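You operate a simulated robot arm through the tools that you are given. There is no shell and no other tool.

Carry out the task below with a simulated two-armed robot. There is one attempt and no reset: what you move stays moved.

JOB
Put the 4.0 black shim from the white table top on the kitting bench top and the 3.0 black shim on top of the silver anchor plate there. Pick up the clamp post from the white table top with one hand, pass it to the other hand and put it on the front of the fixture table. Take the yellow block with the largest size on its label from the white table top and leave it on the front of the fixture table. Take the orange band and leave it on top of the blue roll. Take the yellow brush labelled "primer" from the white table top and put it on the middle shelf of the black cart. Take the blue post cap on the white table top and put it away on the top of the cap stand. Do these in any order.

It is judged by the outcome, as a careful person would: the job done as asked, and still so three seconds after it is handed in. It fails if anything else is knocked over, pushed out of place, dropped, spilled or broken. Lids that push on must go on centred and level and be pressed home; caps that screw on are set level and turned clockwise until they are tight.

ROBOT AND FRAMES
Two 7-joint arms with two-finger parallel grippers on one trunk, on a base that drives. Base frame: it is fixed to the floor where the robot stands at the start and does not move with it; the origin is under the middle of the robot, x ahead of it, y to its left, z up. Units: mm, degrees, N and s.
The left shoulder is at the start at [52, 101, 1060], the right one opposite. With the tool pointing down near the work surface each hand reaches from about 240 to 540 mm from the robot's upright axis, wherever it stands, measured 20 degrees to its own side. Places, roughly: anchor plate [1000, 3500, 750]; black shim [1000, 4000, 750]; blue post cap (6x6x5 cm) [400, 4000, 800]; blue roll (10x10x13 cm) [700, 4300, 800]; clamp post (6x6x21 cm) [1300, 3600, 800]; front of the fixture table [3400, -100, 900]; kitting bench top (219x15 cm) [600, 6400, 800]; middle shelf of the black cart [200, 2300, 500]; orange band (7x9x4 cm) [500, 4200, 800]; top of the cap stand [2400, 4800, 700]; yellow block [1000, 4000, 750]; yellow brush [500, 4250, 750]. Payload 2.4 kg a hand.
The tool frame of a hand sits at the grasp point between the pads (the TCP): z along the fingers, y along the line on which they close. The tips reach 24 mm beyond it. The gripper opens to 68 mm. The fingers are 17 mm wide and 10 mm thick; the gripper's body (40 by 70 mm) begins 41 mm behind the TCP.
Orientation is that of the tool frame in the base frame, as a unit quaternion [x, y, z, w]. With the fingers straight down and closing along the base's y, the tool's x points along the base's -x, its y along +y and its z along -z.

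CONTROLS
- The arms move only by the tool jog_arm. It takes "left_commands", "right_commands" or both (then of equal length, played together; a hand with none holds still); each is a list of rows, each a list of 3 entries, a list of its own where there are three numbers: the shift along the tool's x, y, z in mm, then the turn, a rotation vector about the tool's x, y, z in degrees, then the gripper command, from -1 (shut) to 1 (fully open), values between in proportion. In form: [[[tx, ty, tz], [ax, ay, az], claw], ...]. A call has 1 to 20 rows; each row shifts and turns the commanded pose from where the row before left it, along the tool's axes as they then stand. Rows are played at 5 a second. More than 50 mm and 8.6 degrees between two rows, or a gripper value outside its range, and nothing of the call is played. Where a pose cannot be reached the arm comes as near as it can. A force on the tool above 40 N (or 10 N above the force at the start of the call, whichever is more), or a blocked arm, ends the call early, and 0.2 s more pass. The fingers move at their own pace (about 72 mm/s each) and stop on an object; they squeeze with about 26 N. The grip force told is the motor's: it shows also when the fingers shut on nothing. Time passes only in rows, and 0.2 s behind the last, so rows that do not move let the fingers close. The reply holds the time, the measured pose of the TCP, the force on the tool along the base axes, the opening and the grip force, in the units named above and with some noise, with the torque about the TCP (base axes, N m) and any sound that the robot's microphone picked up, and new pictures: "pictures" is both (left out), scene, wrist or none (wrist: the cameras of the hands that moved).
- Cameras (640 x 400 px; columns grow to the right, rows downward): "scene" is now at [142.6, -7.6, 1218.7]; the picture's right is [-0.09, -1.00, 0.00], its down [-0.55, 0.05, -0.83] and it looks along [0.83, -0.08, -0.56] (base axes); focal length 214 px, centre (320, 200). "left" rides on the left gripper at [84, -11, -75] in its tool frame; the picture's right is [0.13, 0.99, 0.00], its down [-0.60, 0.08, -0.79] and it looks along [-0.79, 0.10, 0.61] (tool axes); focal length 251 px, centre (320, 200). "right" rides on the right gripper at [84, 11, -75] in its tool frame; the picture's right is [-0.13, 0.99, 0.00], its down [-0.60, -0.08, -0.79] and it looks along [-0.79, -0.10, 0.61] (tool axes); focal length 251 px, centre (320, 200). There is no depth. A picture from a camera that has moved, and an enlarged one, comes with that camera's place and axes in the base frame and with its lens.
- move_column(by): slides the trunk up (or, below 0, down) by that many mm; the arms and the scene camera ride with it, the base frame stays. It gives what a move gives, with no picture.
- steer(legs): drives the robot by 1 to 6 legs, each [ahead, left, turn to the left] in mm, mm and degrees, along the robot's own axes; the way and the turn of a leg run together, so that a leg with both is an arc; at most 1500 mm and 180 degrees a leg. The arms and the cameras ride along, it lands a little off, and it stops where it bumps. It gives what a move gives, and a new picture of the scene camera.
- turn_head(pan, tilt): turns the head with the scene camera to pan (to the left, within 86 degrees either way) and tilt (down, from -29 to 69), counted from straight ahead of the robot. It gives what a move gives, and a new picture of the scene camera.
- enlarge(camera, box): a new picture of the part [left, top, right, bottom] of that camera's present view, enlarged. It takes no simulated time.
- close_job(): hands the job in; it is judged then, once.

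Places have to be worked out from the pictures, the camera data and where the tool is seen. Open the grippers and draw the arms clear of the work before you hand the job in, unless the task says otherwise.

The tools are called by a JSON object that holds its "api" and its "payload". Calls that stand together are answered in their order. jog_arm: Moves the arms, as the interface text tells. Its arguments: {"type":"object","properties":{"left_commands":{"type":"array","items":{"type":"array"}},"right_commands":{"type":"array","items":{"type":"array"}},"pictures":{"type":"string","enum":["both","scene","wrist","none"]}},"required":[]} The other tools are called the same way: move_column (by) slides the trunk up or down; steer (legs) drives the base; turn_head (pan, tilt) turns the head that bears the scene camera; enlarge (camera, box) takes an enlarged picture of a part of a camera's view; close_job () hands the job in.

At the start:

```text
clock: 0.0
left_ee_pos: [291.6, 144.0, 1061.1]
left_ee_rot: [-0.001, 1.0, 0.001, 0.001]
left_force: [-0.8, 0.2, 0.0]
left_torque: [0.03, 0.01, 0.02]
left_grip_width: 68.0
left_grasp_force: 0.0
right_ee_pos: [289.3, -149.9, 985.6]
right_ee_rot: [0.0, 1.0, 0.0, 0.0]
right_force: [0.9, 0.8, -0.7]
right_torque: [-0.02, -0.01, -0.01]
right_grip_width: 68.1
right_grasp_force: 0.1
trunk travel left (down, up): [-275.0, 574.0]
robot x, y, heading: [1.8, -1.8, -0.0]
head pan, tilt: [-5.2, 33.7]
```

scene: 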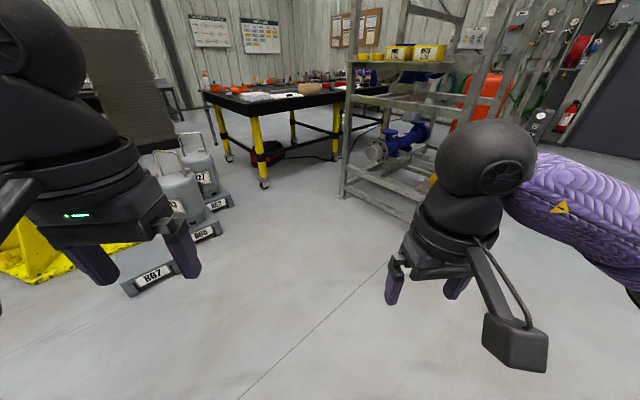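
right: 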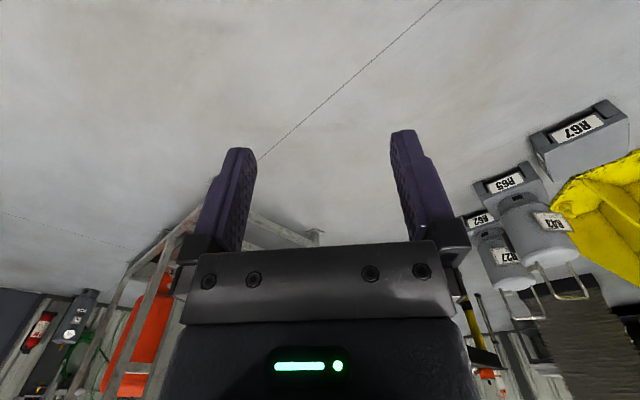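
left: 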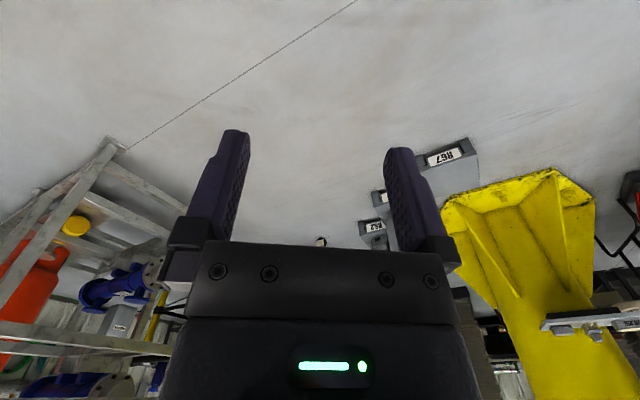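

The first picture shows a fixture table ahead and obstacles to the left. I look around with the head before driving.

{"api": "turn_head", "payload": {"pan": 60, "tilt": 15}}

```text
clock: 1.4
left_ee_pos: [290.8, 144.9, 1061.0]
left_ee_rot: [0.0, 1.0, 0.001, 0.0]
left_force: [0.1, -0.7, -0.4]
left_torque: [0.01, 0.0, 0.02]
left_grip_width: 67.7
left_grasp_force: 0.0
right_ee_pos: [290.3, -150.0, 985.7]
right_ee_rot: [0.0, 1.0, 0.001, 0.001]
right_force: [-0.5, 0.8, 0.2]
right_torque: [0.0, -0.02, -0.01]
right_grip_width: 68.3
right_grasp_force: 0.0
trunk travel left (down, up): [-275.0, 574.0]
robot x, y, heading: [-3.9, -2.4, 0.4]
head pan, tilt: [60.0, 15.0]
camera scene: at [101.0, 81.3, 1248.7], right [0.87, -0.5, 0.0], down [-0.13, -0.22, -0.97], along [0.48, 0.84, -0.26], focal length 214 px, centre (320, 200)
```

scene: 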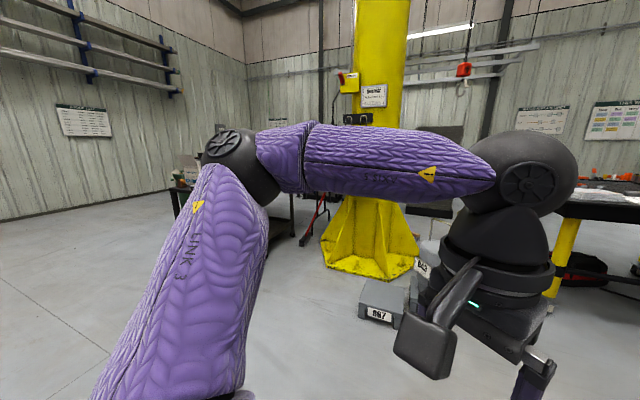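

The left arm blocks part of the view; a yellow pillar stands ahead-left. I look further left.

{"api": "turn_head", "payload": {"pan": 86, "tilt": 10}}

{"api": "turn_head", "payload": {"pan": 30, "tilt": 20}}

{"api": "turn_head", "payload": {"pan": 0, "tilt": 15}}

```text
clock: 2.3
left_ee_pos: [292.0, 145.5, 1061.4]
left_ee_rot: [0.001, 1.0, 0.0, 0.0]
left_force: [-0.2, -0.7, -0.7]
left_torque: [0.01, -0.01, 0.0]
left_grip_width: 68.1
left_grasp_force: 0.0
right_ee_pos: [289.2, -151.0, 986.2]
right_ee_rot: [0.0, 1.0, 0.0, 0.0]
right_force: [0.3, 0.2, 0.2]
right_torque: [0.0, 0.02, 0.04]
right_grip_width: 67.8
right_grasp_force: 0.0
trunk travel left (down, up): [-275.0, 574.0]
robot x, y, heading: [4.0, 2.8, 0.2]
head pan, tilt: [85.9, 10.0]
camera scene: at [60.9, 93.1, 1256.9], right [1.0, -0.07, 0.0], down [-0.01, -0.17, -0.98], along [0.07, 0.98, -0.17], focal length 214 px, centre (320, 200)
```

scene: 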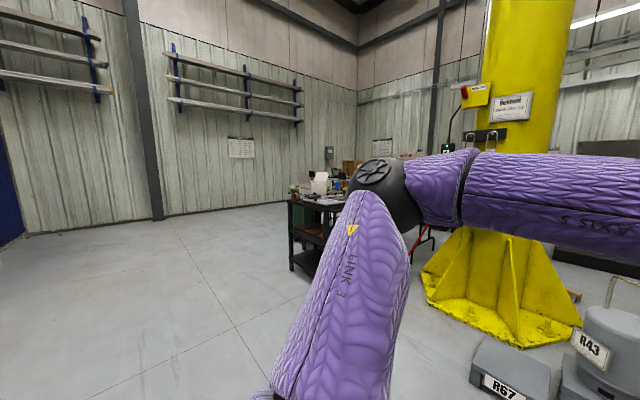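

```text
clock: 3.5
left_ee_pos: [292.0, 145.5, 1061.1]
left_ee_rot: [0.0, 1.0, 0.0, 0.0]
left_force: [0.5, -0.5, -0.1]
left_torque: [-0.03, 0.0, 0.01]
left_grip_width: 67.8
left_grasp_force: 0.0
right_ee_pos: [289.9, -148.7, 986.1]
right_ee_rot: [0.0, 1.0, 0.0, 0.001]
right_force: [-0.5, 0.4, 0.4]
right_torque: [0.01, -0.03, -0.02]
right_grip_width: 68.2
right_grasp_force: 0.1
trunk travel left (down, up): [-275.0, 574.0]
robot x, y, heading: [3.2, 1.7, -0.0]
head pan, tilt: [30.0, 20.0]
camera scene: at [134.8, 47.0, 1240.6], right [0.5, -0.87, 0.0], down [-0.3, -0.17, -0.94], along [0.81, 0.47, -0.34], focal length 214 px, centre (320, 200)
```

scene: 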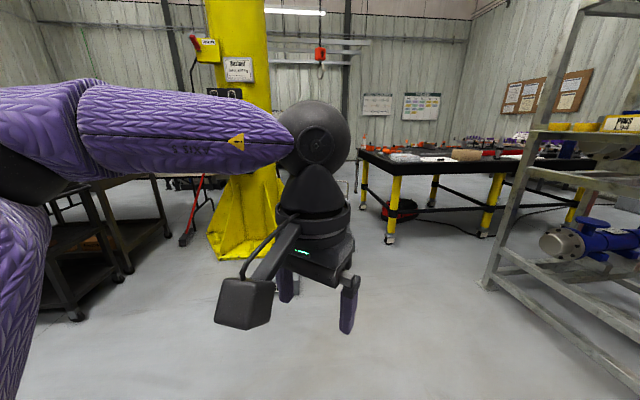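

```text
clock: 4.5
left_ee_pos: [293.4, 145.4, 1061.8]
left_ee_rot: [0.001, 1.0, 0.0, 0.0]
left_force: [-0.1, 0.5, -0.5]
left_torque: [0.01, 0.0, -0.01]
left_grip_width: 68.0
left_grasp_force: 0.1
right_ee_pos: [289.7, -148.5, 986.2]
right_ee_rot: [0.0, 1.0, 0.0, -0.001]
right_force: [0.1, 0.7, 0.1]
right_torque: [-0.02, -0.03, 0.0]
right_grip_width: 68.0
right_grasp_force: 0.1
trunk travel left (down, up): [-275.0, 574.0]
robot x, y, heading: [2.5, 0.2, 0.2]
head pan, tilt: [0.0, 15.0]
camera scene: at [147.6, 0.5, 1248.7], right [0.0, -1.0, 0.0], down [-0.26, 0.0, -0.97], along [0.97, 0.0, -0.26], focal length 214 px, centre (320, 200)
```

scene: 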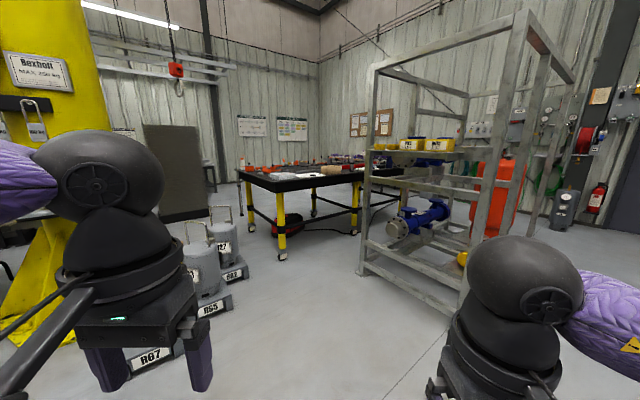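

The cart stands around (0..270, 2200..2530), the pillar base at about (1170..1550, 1280..1830), and the rack's front leg at about (1980, -400). I turn on the spot to face the +y side and look.

{"api": "steer", "payload": {"legs": [[0, 0, 90]]}}

```text
clock: 8.7
left_ee_pos: [-149.0, 290.2, 1061.9]
left_ee_rot: [0.712, -0.703, -0.001, 0.0]
left_force: [-0.7, -0.4, -0.2]
left_torque: [0.04, 0.0, -0.02]
left_grip_width: 68.1
left_grasp_force: 0.1
right_ee_pos: [145.8, 291.8, 985.6]
right_ee_rot: [0.711, -0.703, -0.001, 0.0]
right_force: [-0.4, 0.0, -0.6]
right_torque: [0.02, -0.02, 0.01]
right_grip_width: 68.0
right_grasp_force: 0.2
trunk travel left (down, up): [-275.0, 574.0]
robot x, y, heading: [1.1, 0.6, 90.8]
head pan, tilt: [0.0, 15.0]
camera scene: at [-1.7, 147.8, 1248.8], right [1.0, 0.01, 0.0], down [0.0, -0.26, -0.97], along [-0.01, 0.97, -0.26], focal length 214 px, centre (320, 200)
```

scene: 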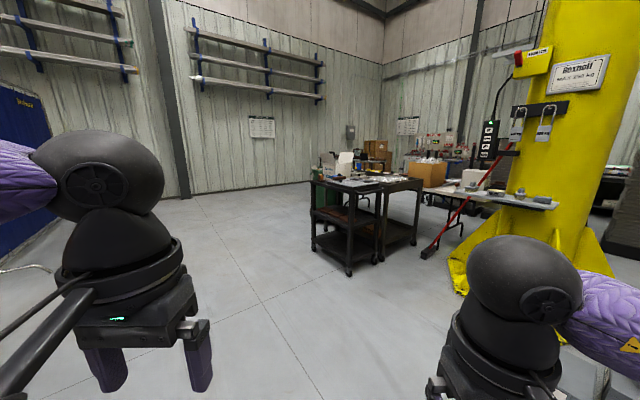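

The black cart is at about (300, 2300), the white folding table lies behind it. I drive to the cart's left side for a better view.

{"api": "steer", "payload": {"legs": [[1200, 900, 0], [1400, 0, 0]]}}

{"api": "turn_head", "payload": {"pan": -45, "tilt": 20}}

```text
clock: 22.6
left_ee_pos: [-1075.4, 2835.1, 1061.7]
left_ee_rot: [0.708, -0.706, 0.0, 0.0]
left_force: [0.0, 0.1, -0.5]
left_torque: [0.02, 0.01, 0.03]
left_grip_width: 67.9
left_grasp_force: 0.0
right_ee_pos: [-779.7, 2833.9, 986.4]
right_ee_rot: [0.708, -0.706, 0.001, 0.0]
right_force: [0.6, -0.5, 0.3]
right_torque: [0.02, 0.03, 0.02]
right_grip_width: 67.9
right_grasp_force: 0.0
trunk travel left (down, up): [-275.0, 574.0]
robot x, y, heading: [-929.6, 2543.1, 90.2]
head pan, tilt: [0.0, 15.0]
camera scene: at [-929.2, 2690.9, 1248.8], right [1.0, 0.0, 0.0], down [0.0, -0.26, -0.97], along [0.0, 0.97, -0.26], focal length 214 px, centre (320, 200)
```

scene: 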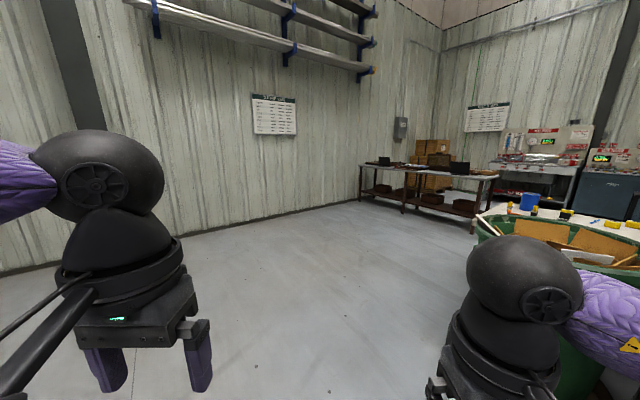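

```text
clock: 23.7
left_ee_pos: [-1074.8, 2835.4, 1061.1]
left_ee_rot: [0.708, -0.706, 0.0, 0.0]
left_force: [-0.3, -0.8, 0.1]
left_torque: [-0.02, 0.0, -0.02]
left_grip_width: 68.1
left_grasp_force: 0.0
right_ee_pos: [-779.7, 2834.0, 985.9]
right_ee_rot: [0.708, -0.706, 0.0, 0.0]
right_force: [0.7, 0.3, 0.6]
right_torque: [0.0, 0.02, 0.05]
right_grip_width: 67.8
right_grasp_force: 0.2
trunk travel left (down, up): [-275.0, 574.0]
robot x, y, heading: [-928.3, 2540.3, 90.3]
head pan, tilt: [-45.0, 20.0]
camera scene: at [-863.2, 2663.6, 1240.6], right [0.71, -0.7, 0.0], down [-0.24, -0.24, -0.94], along [0.66, 0.67, -0.34], focal length 214 px, centre (320, 200)
```

scene: 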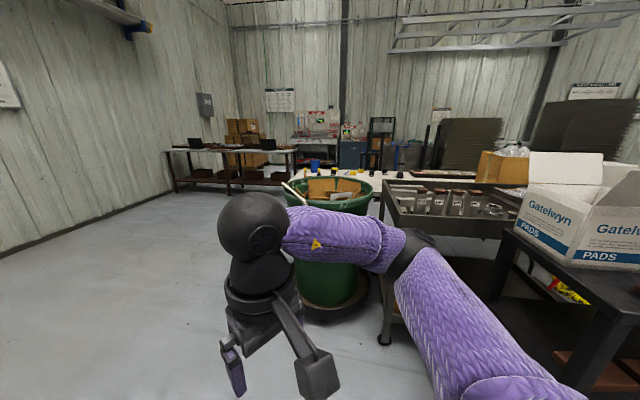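

A green bin stands at about (60, 3500) and the white table lies behind it. I drive on past the bin and turn to face the white table.

{"api": "steer", "payload": {"legs": [[1460, 0, 0], [0, 0, -90]]}}

{"api": "turn_head", "payload": {"pan": 0, "tilt": 25}}

```text
clock: 34.8
left_ee_pos: [-624.1, 4131.4, 1061.2]
left_ee_rot: [0.024, 1.0, 0.0, 0.0]
left_force: [0.1, 0.3, -0.2]
left_torque: [0.0, 0.01, 0.01]
left_grip_width: 67.9
left_grasp_force: 0.1
right_ee_pos: [-640.0, 3838.5, 985.2]
right_ee_rot: [0.024, 1.0, -0.001, 0.0]
right_force: [0.0, -0.3, -0.7]
right_torque: [0.0, 0.01, -0.03]
right_grip_width: 68.0
right_grasp_force: 0.0
trunk travel left (down, up): [-275.0, 574.0]
robot x, y, heading: [-924.3, 4000.4, -2.8]
head pan, tilt: [-45.0, 20.0]
camera scene: at [-806.3, 3929.9, 1240.6], right [-0.74, -0.67, 0.0], down [-0.23, 0.25, -0.94], along [0.63, -0.69, -0.34], focal length 214 px, centre (320, 200)
```

scene: 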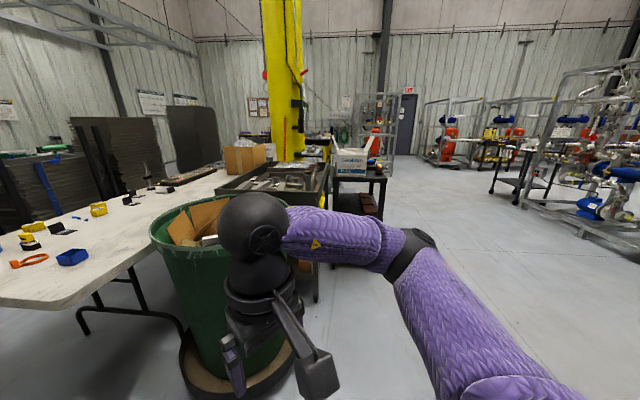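

```text
clock: 36.0
left_ee_pos: [-624.6, 4132.6, 1061.0]
left_ee_rot: [0.024, 1.0, 0.0, 0.0]
left_force: [0.4, 0.6, 0.1]
left_torque: [0.03, 0.03, 0.0]
left_grip_width: 68.2
left_grasp_force: 0.0
right_ee_pos: [-639.7, 3836.1, 985.6]
right_ee_rot: [0.024, 1.0, 0.0, 0.0]
right_force: [0.0, -0.3, 0.5]
right_torque: [0.03, -0.02, -0.02]
right_grip_width: 68.0
right_grasp_force: 0.0
trunk travel left (down, up): [-275.0, 574.0]
robot x, y, heading: [-923.3, 4000.1, -2.7]
head pan, tilt: [0.0, 25.0]
camera scene: at [-776.9, 3994.3, 1232.5], right [-0.05, -1.0, 0.0], down [-0.42, 0.02, -0.91], along [0.91, -0.04, -0.42], focal length 214 px, centre (320, 200)
```

scene: 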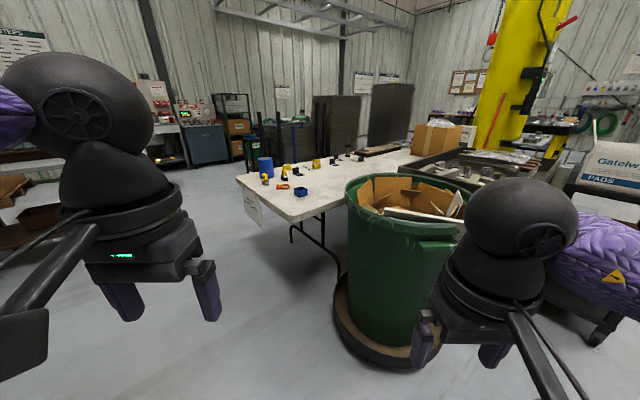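

Now I can see the white table with its small items and the blue roll. I enlarge that part.

{"api": "enlarge", "payload": {"camera": "scene", "box": [220, 130, 460, 280]}}

```text
2.67 times, centred on (340, 205) of scene
camera zoom: at [-776.9, 3994.3, 1232.5], right [-0.05, -1.0, 0.0], down [-0.42, 0.02, -0.91], along [0.91, -0.04, -0.42], focal length 572 px, centre (267, 187)
```

zoom: 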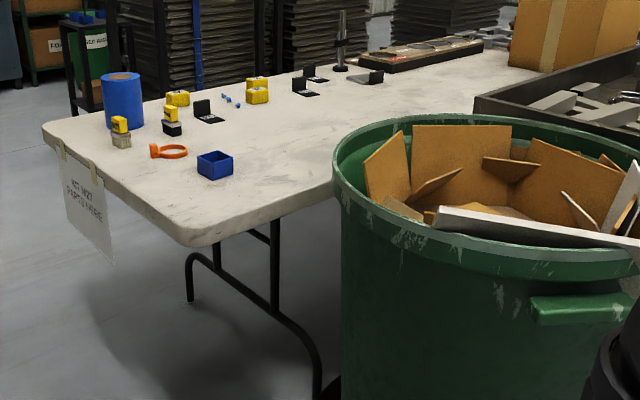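

The white table is rotated about 35°: its near corner is at about (54, 4078) and its left corner at about (662, 4512). I raise the trunk for a better look and drive closer to the end of the table.

{"api": "move_column", "payload": {"by": 250}}

{"api": "steer", "payload": {"legs": [[750, 900, 0], [0, 0, -48]]}}

{"api": "turn_head", "payload": {"pan": 0, "tilt": 40}}

```text
clock: 38.5
left_ee_pos: [-625.2, 4132.2, 1310.4]
left_ee_rot: [0.024, 1.0, 0.0, 0.0]
left_force: [0.6, 0.2, -1.2]
left_torque: [0.0, 0.05, -0.03]
left_grip_width: 68.1
left_grasp_force: 0.1
right_ee_pos: [-641.0, 3837.4, 1236.4]
right_ee_rot: [0.023, 1.0, 0.001, 0.0]
right_force: [0.1, 0.2, 0.2]
right_torque: [0.02, -0.05, -0.01]
right_grip_width: 68.2
right_grasp_force: 0.1
trunk travel left (down, up): [-525.0, 324.0]
robot x, y, heading: [-921.9, 4002.0, -2.6]
head pan, tilt: [0.0, 25.0]
```

```text
clock: 46.8
left_ee_pos: [173.2, 4733.3, 1310.3]
left_ee_rot: [0.441, 0.897, 0.0, 0.0]
left_force: [0.1, -0.1, 0.0]
left_torque: [0.01, 0.04, -0.01]
left_grip_width: 67.9
left_grasp_force: 0.0
right_ee_pos: [-60.5, 4554.5, 1235.5]
right_ee_rot: [0.441, 0.897, 0.0, 0.001]
right_force: [0.9, 1.5, 0.3]
right_torque: [0.01, 0.0, 0.0]
right_grip_width: 68.1
right_grasp_force: 0.1
trunk travel left (down, up): [-525.0, 324.0]
robot x, y, heading: [-119.5, 4874.3, -52.5]
head pan, tilt: [0.0, 25.0]
camera scene: at [-51.7, 4788.1, 1484.4], right [-0.79, -0.61, 0.0], down [-0.26, 0.33, -0.91], along [0.55, -0.72, -0.42], focal length 214 px, centre (320, 200)
```

scene: 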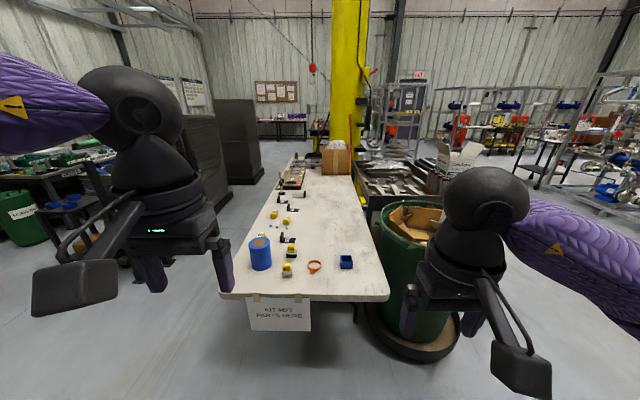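

```text
clock: 47.6
left_ee_pos: [173.7, 4732.5, 1311.3]
left_ee_rot: [0.441, 0.897, 0.0, 0.001]
left_force: [0.0, -0.1, -0.2]
left_torque: [-0.01, -0.01, -0.02]
left_grip_width: 67.7
left_grasp_force: 0.0
right_ee_pos: [-61.0, 4554.2, 1237.2]
right_ee_rot: [0.442, 0.897, 0.0, 0.001]
right_force: [0.1, 0.0, 0.3]
right_torque: [0.02, 0.01, 0.0]
right_grip_width: 68.0
right_grasp_force: 0.0
trunk travel left (down, up): [-525.0, 324.0]
robot x, y, heading: [-118.6, 4877.0, -52.6]
head pan, tilt: [0.0, 40.0]
camera scene: at [-56.0, 4793.7, 1461.1], right [-0.79, -0.61, 0.0], down [-0.39, 0.51, -0.77], along [0.47, -0.61, -0.64], focal length 214 px, centre (320, 200)
```

scene: 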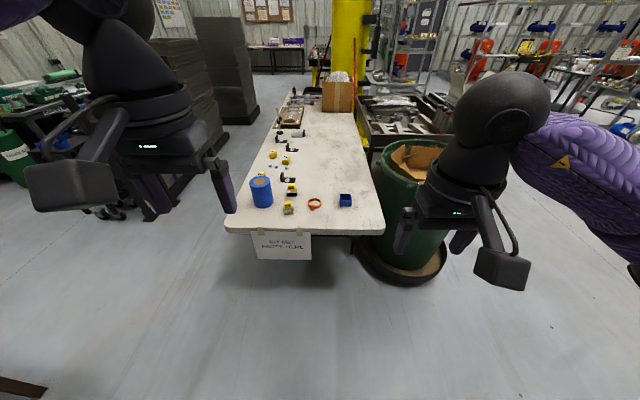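

The table is well in view now. I enlarge its items.

{"api": "enlarge", "payload": {"camera": "scene", "box": [230, 70, 400, 240]}}

{"api": "enlarge", "payload": {"camera": "scene", "box": [245, 120, 325, 220]}}

{"api": "enlarge", "payload": {"camera": "scene", "box": [250, 70, 340, 140]}}

```text
2.35 times, centred on (315, 155) of scene
camera zoom: at [-56.0, 4793.7, 1461.1], right [-0.79, -0.61, 0.0], down [-0.39, 0.51, -0.77], along [0.47, -0.61, -0.64], focal length 505 px, centre (332, 306)
```

zoom: 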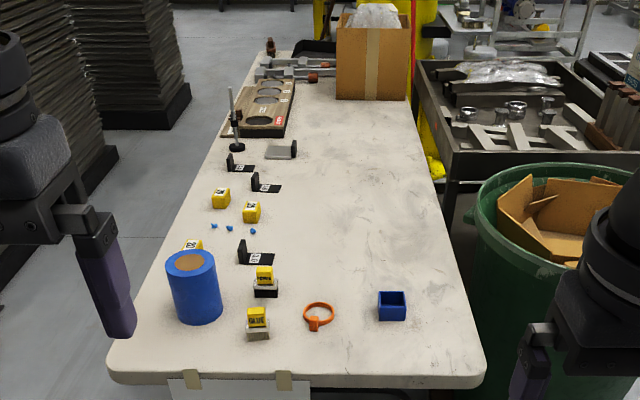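

```text
4.00 times, centred on (285, 170) of scene
camera zoom: at [-56.0, 4793.7, 1461.1], right [-0.79, -0.61, 0.0], down [-0.39, 0.51, -0.77], along [0.47, -0.61, -0.64], focal length 858 px, centre (460, 320)
```

zoom: 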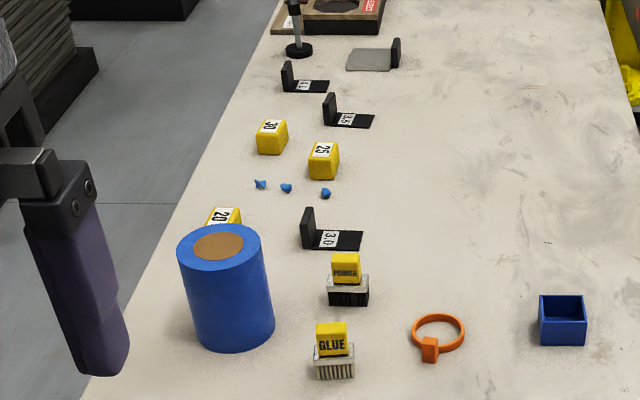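

```text
5.71 times, centred on (295, 105) of scene
camera zoom: at [-56.0, 4793.7, 1461.1], right [-0.79, -0.61, 0.0], down [-0.39, 0.51, -0.77], along [0.47, -0.61, -0.64], focal length 1226 px, centre (463, 743)
```

zoom: 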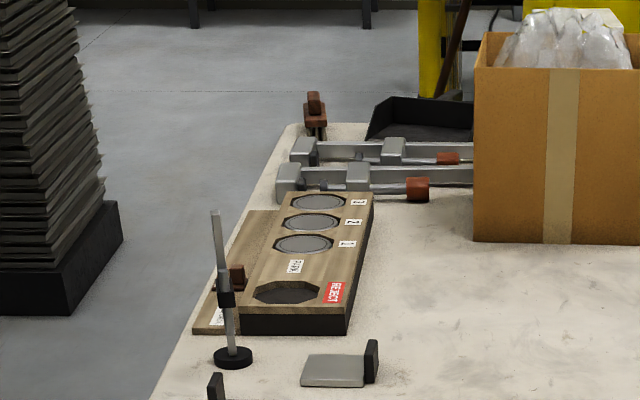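

I can read the blocks 20/25/30, brushes PRIMER and GLUE, and three black shims. Now I look left toward the cap stand and at the robot's base by tilting down.

{"api": "turn_head", "payload": {"pan": 55, "tilt": 18}}

{"api": "turn_head", "payload": {"pan": 0, "tilt": 69}}

```text
clock: 48.8
left_ee_pos: [174.1, 4731.9, 1311.1]
left_ee_rot: [0.441, 0.897, 0.0, 0.0]
left_force: [-0.2, 0.7, 0.3]
left_torque: [0.0, 0.01, -0.03]
left_grip_width: 67.8
left_grasp_force: 0.0
right_ee_pos: [-61.3, 4555.2, 1235.6]
right_ee_rot: [0.441, 0.897, -0.001, 0.0]
right_force: [0.3, 0.2, 0.1]
right_torque: [0.03, 0.02, 0.03]
right_grip_width: 68.0
right_grasp_force: 0.0
trunk travel left (down, up): [-525.0, 324.0]
robot x, y, heading: [-120.8, 4874.9, -52.2]
head pan, tilt: [55.0, 18.0]
camera scene: at [-14.7, 4865.3, 1495.7], right [0.05, -1.0, 0.0], down [-0.31, -0.01, -0.95], along [0.95, 0.04, -0.31], focal length 214 px, centre (320, 200)
```

scene: 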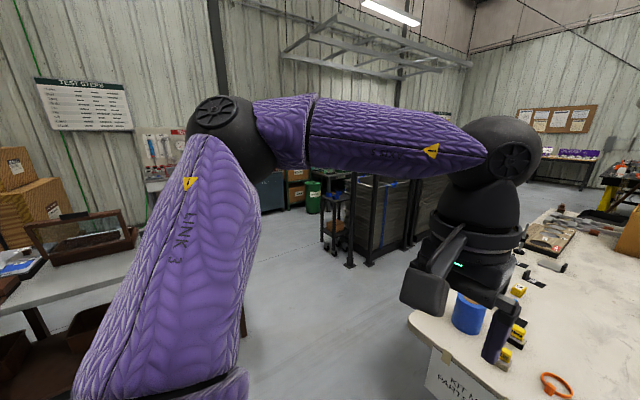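

```text
clock: 50.0
left_ee_pos: [174.2, 4731.9, 1312.0]
left_ee_rot: [0.441, 0.898, -0.001, -0.001]
left_force: [0.1, 0.5, 0.6]
left_torque: [0.0, -0.01, 0.02]
left_grip_width: 68.1
left_grasp_force: 0.1
right_ee_pos: [-59.7, 4554.2, 1236.0]
right_ee_rot: [0.442, 0.897, 0.0, 0.0]
right_force: [0.1, -0.2, 0.1]
right_torque: [-0.03, 0.0, 0.0]
right_grip_width: 68.0
right_grasp_force: 0.1
trunk travel left (down, up): [-525.0, 324.0]
robot x, y, heading: [-119.7, 4873.0, -52.2]
head pan, tilt: [0.0, 68.8]
camera scene: at [-73.7, 4816.8, 1425.0], right [-0.79, -0.61, 0.0], down [-0.57, 0.74, -0.36], along [0.22, -0.29, -0.93], focal length 214 px, centre (320, 200)
```

scene: 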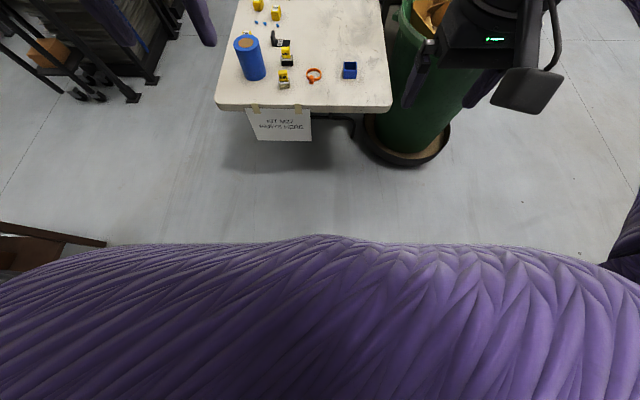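

The base hides below the torso. I look left again and enlarge the region where the cap stand should be.

{"api": "turn_head", "payload": {"pan": 50, "tilt": 25}}

{"api": "enlarge", "payload": {"camera": "scene", "box": [240, 120, 440, 260]}}

```text
clock: 51.2
left_ee_pos: [174.2, 4732.5, 1311.5]
left_ee_rot: [0.441, 0.898, 0.001, 0.0]
left_force: [0.5, 1.1, -0.3]
left_torque: [0.0, 0.04, -0.02]
left_grip_width: 67.9
left_grasp_force: 0.1
right_ee_pos: [-61.0, 4553.8, 1235.8]
right_ee_rot: [0.442, 0.897, -0.001, 0.0]
right_force: [-0.1, 0.7, 0.1]
right_torque: [0.01, 0.02, -0.07]
right_grip_width: 68.1
right_grasp_force: 0.1
trunk travel left (down, up): [-525.0, 324.0]
robot x, y, heading: [-119.3, 4875.3, -52.4]
head pan, tilt: [50.0, 25.0]
camera scene: at [-15.9, 4857.2, 1484.3], right [-0.04, -1.0, 0.0], down [-0.42, 0.02, -0.91], along [0.91, -0.04, -0.42], focal length 214 px, centre (320, 200)
```

scene: 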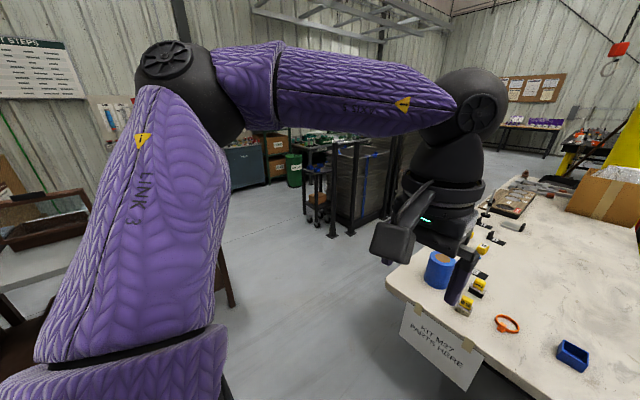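

```text
2.86 times, centred on (340, 190) of scene
camera zoom: at [-15.9, 4857.2, 1484.3], right [-0.04, -1.0, 0.0], down [-0.42, 0.02, -0.91], along [0.91, -0.04, -0.42], focal length 613 px, centre (263, 229)
```

zoom: 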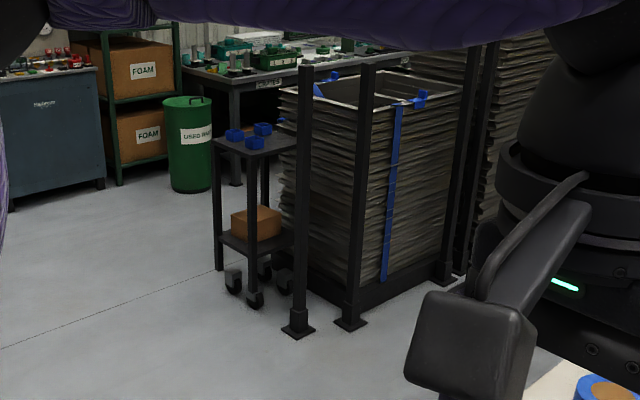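

The cap stand is the small black cart with three blue caps on top, near (2450, 4780). Now I approach the near end of the white table.

{"api": "steer", "payload": {"legs": [[400, 41, -1.8]]}}

{"api": "turn_head", "payload": {"pan": 0, "tilt": 55}}

{"api": "enlarge", "payload": {"camera": "scene", "box": [190, 60, 430, 210]}}

```text
clock: 53.7
left_ee_pos: [437.0, 4432.2, 1311.0]
left_ee_rot: [0.456, 0.89, 0.0, -0.001]
left_force: [0.6, 0.2, 0.1]
left_torque: [0.0, 0.01, 0.0]
left_grip_width: 68.1
left_grasp_force: 0.1
right_ee_pos: [194.8, 4262.0, 1235.5]
right_ee_rot: [0.455, 0.891, 0.0, 0.001]
right_force: [-0.4, -0.2, 1.2]
right_torque: [0.06, -0.01, -0.01]
right_grip_width: 68.0
right_grasp_force: 0.0
trunk travel left (down, up): [-525.0, 324.0]
robot x, y, heading: [146.8, 4585.0, -54.4]
head pan, tilt: [50.0, 25.0]
camera scene: at [250.7, 4563.4, 1484.4], right [-0.08, -1.0, 0.0], down [-0.42, 0.03, -0.91], along [0.9, -0.07, -0.42], focal length 214 px, centre (320, 200)
```

scene: 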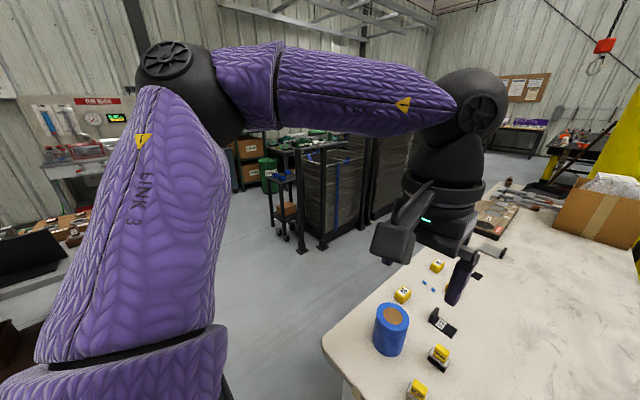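

```text
clock: 54.9
left_ee_pos: [435.6, 4432.8, 1310.4]
left_ee_rot: [0.456, 0.89, 0.0, 0.0]
left_force: [-0.9, -0.9, 0.1]
left_torque: [-0.01, 0.0, 0.03]
left_grip_width: 67.9
left_grasp_force: 0.0
right_ee_pos: [195.1, 4262.8, 1237.1]
right_ee_rot: [0.456, 0.89, 0.0, 0.0]
right_force: [0.4, 0.2, -0.1]
right_torque: [-0.01, 0.01, -0.01]
right_grip_width: 68.4
right_grasp_force: 0.1
trunk travel left (down, up): [-525.0, 324.0]
robot x, y, heading: [147.9, 4585.1, -54.2]
head pan, tilt: [0.0, 55.0]
camera scene: at [200.5, 4512.3, 1440.4], right [-0.81, -0.58, 0.0], down [-0.48, 0.66, -0.57], along [0.34, -0.47, -0.82], focal length 214 px, centre (320, 200)
```

scene: 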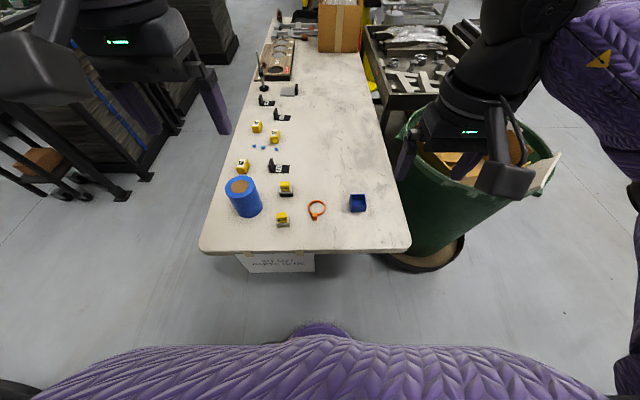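

```text
2.67 times, centred on (310, 135) of scene
camera zoom: at [200.5, 4512.3, 1440.4], right [-0.81, -0.58, 0.0], down [-0.48, 0.66, -0.57], along [0.34, -0.47, -0.82], focal length 572 px, centre (347, 373)
```

zoom: 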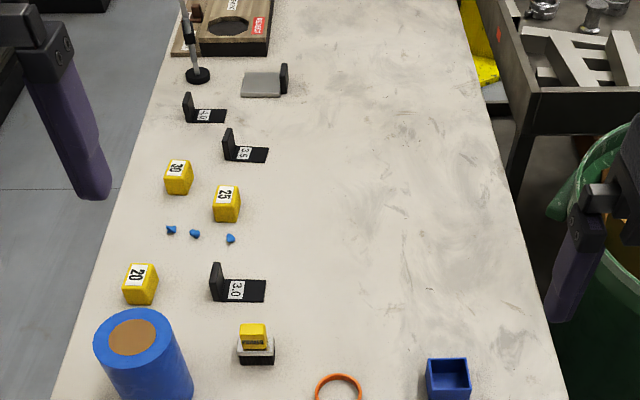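

The table's near edge is about 358 mm ahead of my axis. I drive 100 mm closer and lower the trunk back to its starting height.

{"api": "steer", "payload": {"legs": [[100, 0, 0]]}}

{"api": "move_column", "payload": {"by": -250}}

{"api": "turn_head", "payload": {"pan": 0, "tilt": 55}}

```text
clock: 56.0
left_ee_pos: [496.2, 4349.6, 1309.7]
left_ee_rot: [0.457, 0.89, 0.0, -0.001]
left_force: [0.8, -0.7, 0.3]
left_torque: [0.04, 0.04, 0.0]
left_grip_width: 68.0
left_grasp_force: 0.0
right_ee_pos: [253.8, 4179.8, 1235.3]
right_ee_rot: [0.457, 0.889, 0.0, -0.001]
right_force: [0.5, -0.8, -0.1]
right_torque: [0.01, 0.02, -0.02]
right_grip_width: 67.8
right_grasp_force: 0.0
trunk travel left (down, up): [-525.0, 324.0]
robot x, y, heading: [207.9, 4503.5, -54.2]
head pan, tilt: [0.0, 55.0]
camera scene: at [260.1, 4429.0, 1440.3], right [-0.81, -0.58, 0.0], down [-0.48, 0.67, -0.57], along [0.33, -0.47, -0.82], focal length 214 px, centre (320, 200)
```

scene: 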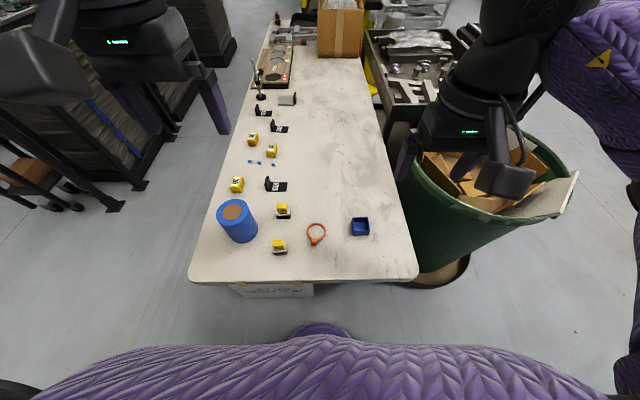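

```text
clock: 58.6
left_ee_pos: [494.8, 4350.6, 1061.0]
left_ee_rot: [0.457, 0.889, -0.001, 0.0]
left_force: [0.1, 0.1, 1.7]
left_torque: [0.0, -0.01, 0.01]
left_grip_width: 68.0
left_grasp_force: 0.1
right_ee_pos: [253.3, 4179.9, 986.8]
right_ee_rot: [0.457, 0.889, -0.001, 0.0]
right_force: [-0.2, 0.3, -0.5]
right_torque: [-0.02, -0.01, 0.01]
right_grip_width: 67.9
right_grasp_force: 0.1
trunk travel left (down, up): [-275.0, 574.0]
robot x, y, heading: [207.5, 4499.3, -54.6]
head pan, tilt: [0.0, 55.0]
```

```text
clock: 59.2
left_ee_pos: [494.4, 4350.4, 1060.3]
left_ee_rot: [0.458, 0.889, 0.0, 0.0]
left_force: [-0.3, 0.9, -0.1]
left_torque: [0.02, 0.01, -0.02]
left_grip_width: 68.0
left_grasp_force: 0.0
right_ee_pos: [252.2, 4180.4, 985.7]
right_ee_rot: [0.457, 0.889, 0.0, 0.0]
right_force: [-0.6, -0.1, -0.7]
right_torque: [0.01, -0.02, -0.01]
right_grip_width: 67.8
right_grasp_force: 0.1
trunk travel left (down, up): [-275.0, 574.0]
robot x, y, heading: [208.2, 4503.0, -54.4]
head pan, tilt: [0.0, 55.0]
camera scene: at [280.0, 4401.3, 1188.5], right [-0.81, -0.58, 0.0], down [-0.48, 0.67, -0.57], along [0.33, -0.47, -0.82], focal length 214 px, centre (320, 200)
```

scene: 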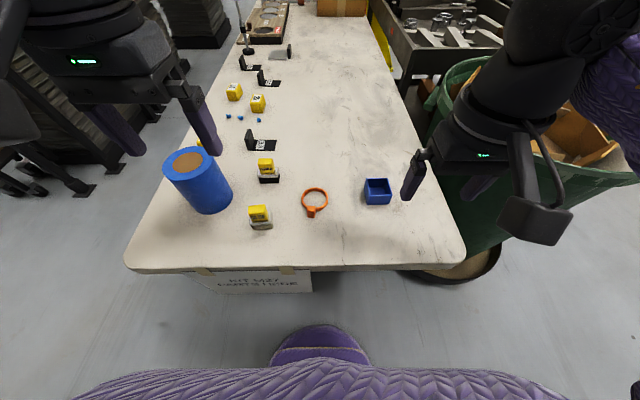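

I'm at the end of the table. I check the wrist cameras for a close view.

{"api": "enlarge", "payload": {"camera": "left", "box": [0, 0, 640, 400]}}

{"api": "enlarge", "payload": {"camera": "right", "box": [0, 0, 640, 400]}}

{"api": "enlarge", "payload": {"camera": "scene", "box": [150, 60, 420, 280]}}

```text
1.00 times, centred on (320, 200) of left (not enlarged: the box is as wide or as high as the picture)
camera zoom: at [436.9, 4411.8, 1136.0], right [0.73, 0.68, 0.0], down [0.42, -0.45, 0.79], along [0.54, -0.58, -0.61], focal length 251 px, centre (320, 200)
```

zoom: 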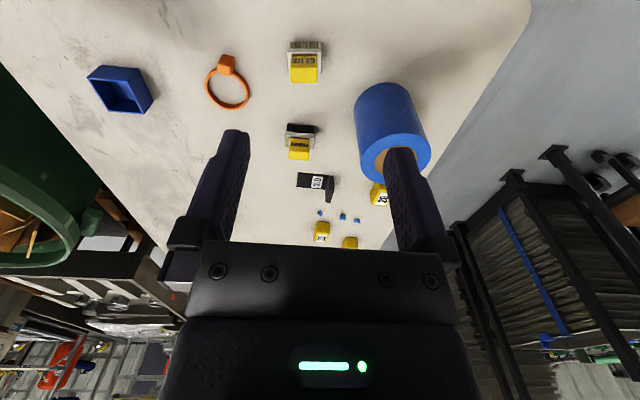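

```text
1.00 times, centred on (320, 200) of right (not enlarged: the box is as wide or as high as the picture)
camera zoom: at [213.3, 4255.3, 1060.4], right [0.88, 0.47, 0.0], down [0.29, -0.54, 0.79], along [0.37, -0.7, -0.61], focal length 251 px, centre (320, 200)
```

zoom: 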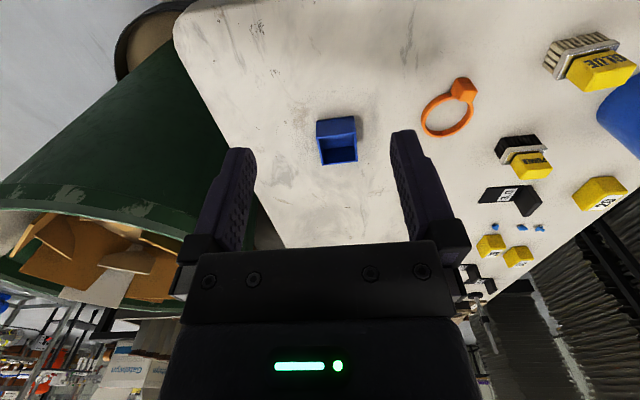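

```text
1.82 times, centred on (285, 170) of scene
camera zoom: at [280.0, 4401.3, 1188.5], right [-0.81, -0.58, 0.0], down [-0.48, 0.67, -0.57], along [0.33, -0.47, -0.82], focal length 390 px, centre (384, 254)
```

zoom: 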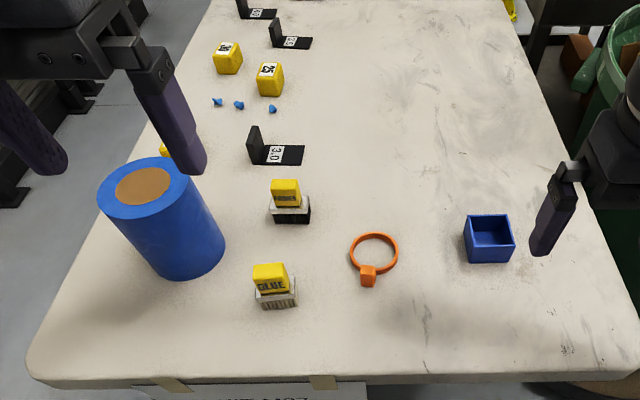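

I estimate the band's ring centre near (472, 4154) and its block about 40 mm nearer to me. I bring the left hand above the block for a closer look, still well above the items.

{"api": "jog_arm", "payload": {"left_commands": [[[-19.4, -25.4, 20], [0, 0, 0], 1], [[-19.4, -25.4, 20], [0, 0, 0], 1], [[-19.4, -25.4, 20], [0, 0, 0], 1], [[-19.4, -25.4, 20], [0, 0, 0], 1], [[-19.4, -25.4, 20], [0, 0, 0], 1], [[0, 0, 0], [0, 0, 0], 1]], "pictures": "both"}}

```text
clock: 60.6
left_ee_pos: [470.3, 4259.9, 983.1]
left_ee_rot: [0.455, 0.89, -0.001, 0.0]
left_force: [0.7, -0.1, 0.7]
left_torque: [-0.03, -0.01, -0.01]
left_grip_width: 68.4
left_grasp_force: 0.1
left hand out of reach, approached as far as the arm can: row 3, 4, 5
right_ee_pos: [253.4, 4180.2, 985.5]
right_ee_rot: [0.458, 0.889, 0.0, 0.001]
right_force: [-0.7, 0.0, 0.6]
right_torque: [-0.05, 0.03, 0.02]
right_grip_width: 67.6
right_grasp_force: 0.1
trunk travel left (down, up): [-275.0, 574.0]
robot x, y, heading: [207.6, 4502.6, -54.5]
head pan, tilt: [0.0, 55.0]
camera scene: at [280.1, 4401.1, 1188.5], right [-0.81, -0.58, 0.0], down [-0.48, 0.67, -0.57], along [0.33, -0.47, -0.82], focal length 214 px, centre (320, 200)
camera left: at [412.1, 4320.4, 1057.0], right [0.73, 0.69, 0.0], down [0.42, -0.44, 0.79], along [0.54, -0.58, -0.61], focal length 251 px, centre (320, 200)
```

scene: 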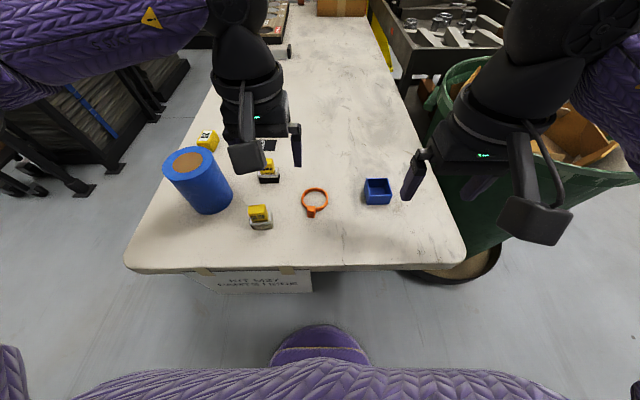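
left: 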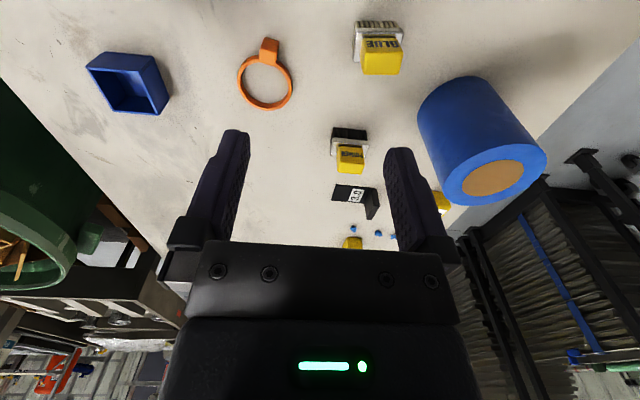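

The left hand got to ahead 350, left 72 and reported a reach limit at that height. I lower it and see whether the limit relaxes.

{"api": "jog_arm", "payload": {"left_commands": [[[0, 0, 30], [0, 0, 0], 1], [[0, 0, 30], [0, 0, 0], 1], [[-10, -15, 20], [0, 0, 0], 1], [[-10, -15, 0], [0, 0, 0], 1], [[0, 0, 0], [0, 0, 0], 1]], "pictures": "both"}}

```text
clock: 61.8
left_ee_pos: [474.1, 4258.7, 909.1]
left_ee_rot: [0.457, 0.889, -0.001, 0.0]
left_force: [0.2, -0.5, 0.5]
left_torque: [-0.01, -0.03, 0.01]
left_grip_width: 68.1
left_grasp_force: 0.0
left hand out of reach, approached as far as the arm can: row 3, 4
right_ee_pos: [253.5, 4179.3, 985.4]
right_ee_rot: [0.457, 0.89, 0.001, 0.0]
right_force: [0.8, 1.8, -0.5]
right_torque: [0.03, -0.01, 0.04]
right_grip_width: 67.9
right_grasp_force: 0.1
trunk travel left (down, up): [-275.0, 574.0]
robot x, y, heading: [207.4, 4499.2, -54.6]
head pan, tilt: [0.0, 55.0]
camera scene: at [280.0, 4401.2, 1188.5], right [-0.81, -0.58, 0.0], down [-0.48, 0.67, -0.57], along [0.33, -0.47, -0.82], focal length 214 px, centre (320, 200)
camera left: at [416.3, 4320.0, 983.8], right [0.73, 0.68, 0.0], down [0.42, -0.44, 0.79], along [0.54, -0.58, -0.61], focal length 251 px, centre (320, 200)
```

scene: 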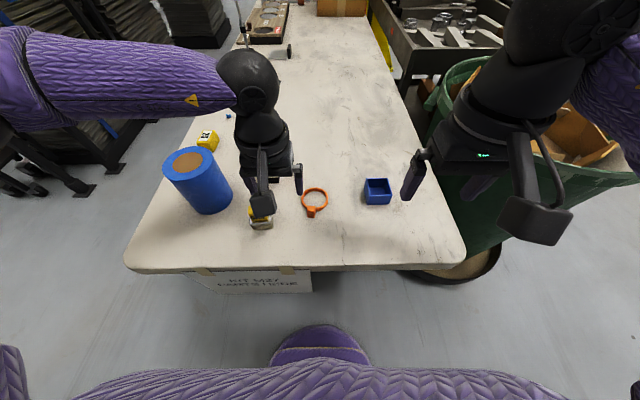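
left: 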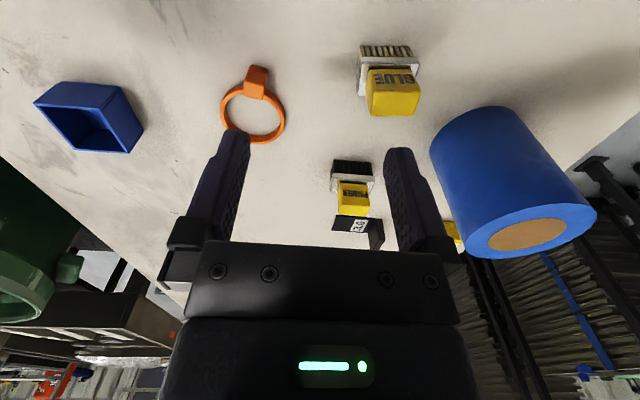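

The left hand can't come closer to the midline than about 75 mm at this yaw. I lift it and turn the robot 15° to the right so that band, roll and brush lie in the left hand's sector.

{"api": "jog_arm", "payload": {"left_commands": [[[10, 15, -30], [0, 0, 0], 1], [[10, 15, -30], [0, 0, 0], 1], [[10, 10, -20], [0, 0, 0], 1]], "pictures": "none"}}

{"api": "steer", "payload": {"legs": [[0, 0, -15]]}}

{"api": "enlarge", "payload": {"camera": "scene", "box": [120, 80, 400, 280]}}

```text
clock: 62.6
left_ee_pos: [486.8, 4305.8, 989.9]
left_ee_rot: [0.457, 0.889, 0.0, 0.0]
left_force: [1.0, -0.4, -0.7]
left_torque: [0.03, 0.0, 0.0]
left_grip_width: 68.1
left_grasp_force: 0.0
right_ee_pos: [253.5, 4181.5, 985.8]
right_ee_rot: [0.456, 0.89, 0.0, 0.0]
right_force: [0.2, 0.2, -0.1]
right_torque: [-0.03, -0.01, 0.0]
right_grip_width: 68.1
right_grasp_force: 0.0
trunk travel left (down, up): [-275.0, 574.0]
robot x, y, heading: [207.6, 4507.0, -54.3]
head pan, tilt: [0.0, 55.0]
```

```text
clock: 63.9
left_ee_pos: [425.6, 4239.7, 989.6]
left_ee_rot: [0.569, 0.823, 0.0, 0.0]
left_force: [-0.9, -0.2, -0.1]
left_torque: [0.05, -0.04, -0.01]
left_grip_width: 67.9
left_grasp_force: 0.0
right_ee_pos: [168.6, 4179.5, 985.9]
right_ee_rot: [0.569, 0.823, 0.0, 0.0]
right_force: [0.1, -1.3, 0.8]
right_torque: [0.0, -0.01, 0.0]
right_grip_width: 68.1
right_grasp_force: 0.0
trunk travel left (down, up): [-275.0, 574.0]
robot x, y, heading: [203.3, 4501.2, -69.3]
head pan, tilt: [0.0, 55.0]
camera scene: at [251.0, 4385.7, 1188.5], right [-0.94, -0.35, 0.0], down [-0.29, 0.77, -0.57], along [0.2, -0.54, -0.82], focal length 214 px, centre (320, 200)
```

scene: 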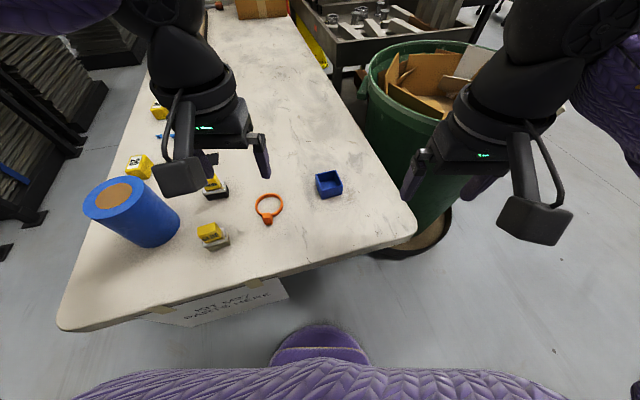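

```text
2.00 times, centred on (260, 180) of scene
camera zoom: at [251.0, 4385.7, 1188.5], right [-0.94, -0.35, 0.0], down [-0.29, 0.77, -0.57], along [0.2, -0.54, -0.82], focal length 429 px, centre (440, 240)
```

zoom: 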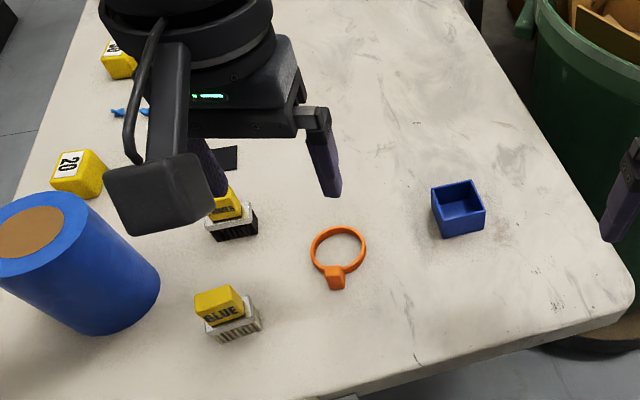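

Now the band is well placed for the left hand: ring centre ≈ (471, 4154), block ≈ (451, 4197). I move the left hand above the block at a safe height and look with the wrist camera.

{"api": "jog_arm", "payload": {"left_commands": [[[-16, 3, 30], [0, 0, -3], 1], [[-16, 3, 30], [0, 0, -3], 1], [[-16, 2, 30], [0, 0, 0], 1], [[0, 0, 20], [0, 0, 0], 1], [[0, 0, 0], [0, 0, 0], 1]], "pictures": "both"}}

```text
clock: 65.1
left_ee_pos: [454.3, 4199.5, 879.5]
left_ee_rot: [0.525, 0.851, 0.0, 0.001]
left_force: [-0.4, 0.3, 0.4]
left_torque: [0.01, -0.04, 0.01]
left_grip_width: 68.3
left_grasp_force: 0.1
right_ee_pos: [168.3, 4180.0, 985.8]
right_ee_rot: [0.569, 0.822, 0.0, 0.0]
right_force: [0.6, -0.6, 0.4]
right_torque: [-0.02, 0.03, 0.01]
right_grip_width: 68.0
right_grasp_force: 0.0
trunk travel left (down, up): [-275.0, 574.0]
robot x, y, heading: [207.7, 4499.0, -69.3]
head pan, tilt: [0.0, 55.0]
camera scene: at [251.0, 4385.7, 1188.5], right [-0.94, -0.35, 0.0], down [-0.29, 0.77, -0.57], along [0.2, -0.54, -0.82], focal length 214 px, centre (320, 200)
camera left: at [406.6, 4269.5, 954.3], right [0.83, 0.56, 0.0], down [0.34, -0.5, 0.79], along [0.44, -0.66, -0.61], focal length 251 px, centre (320, 200)
```

scene: 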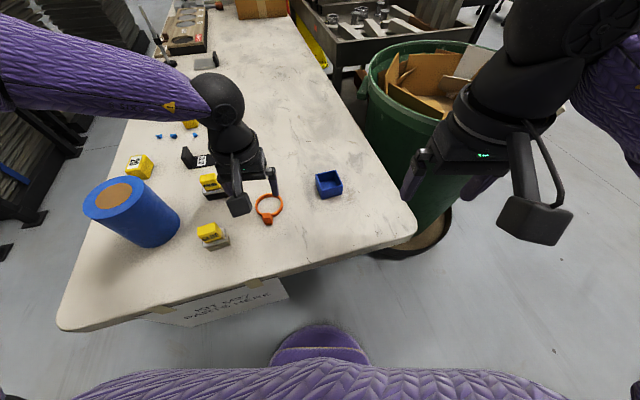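
left: 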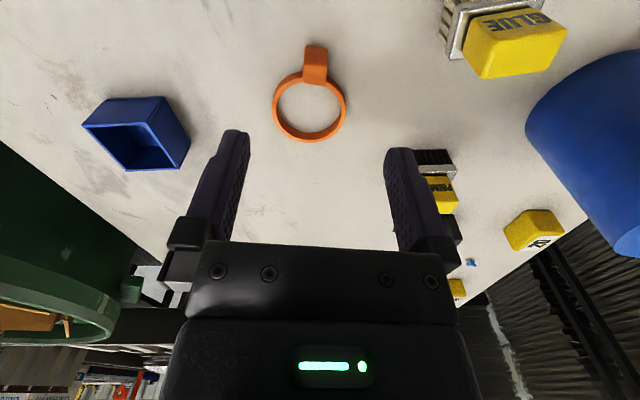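

The block lies between the fingers' planes. I enlarge the wrist view to see its shape.

{"api": "enlarge", "payload": {"camera": "left", "box": [240, 20, 400, 160]}}

```text
2.86 times, centred on (320, 90) of left
camera zoom: at [406.6, 4269.5, 954.3], right [0.83, 0.56, 0.0], down [0.34, -0.5, 0.79], along [0.44, -0.66, -0.61], focal length 718 px, centre (320, 514)
```

zoom: 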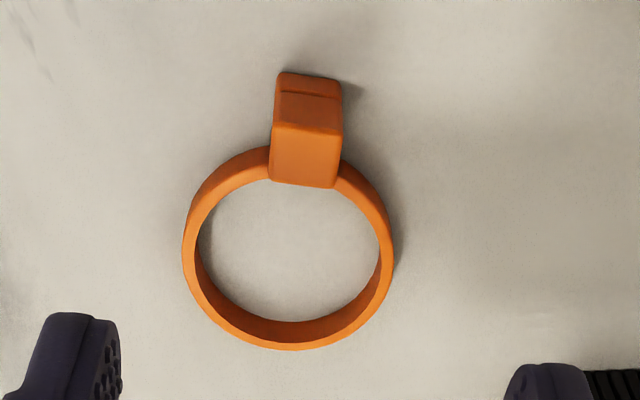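

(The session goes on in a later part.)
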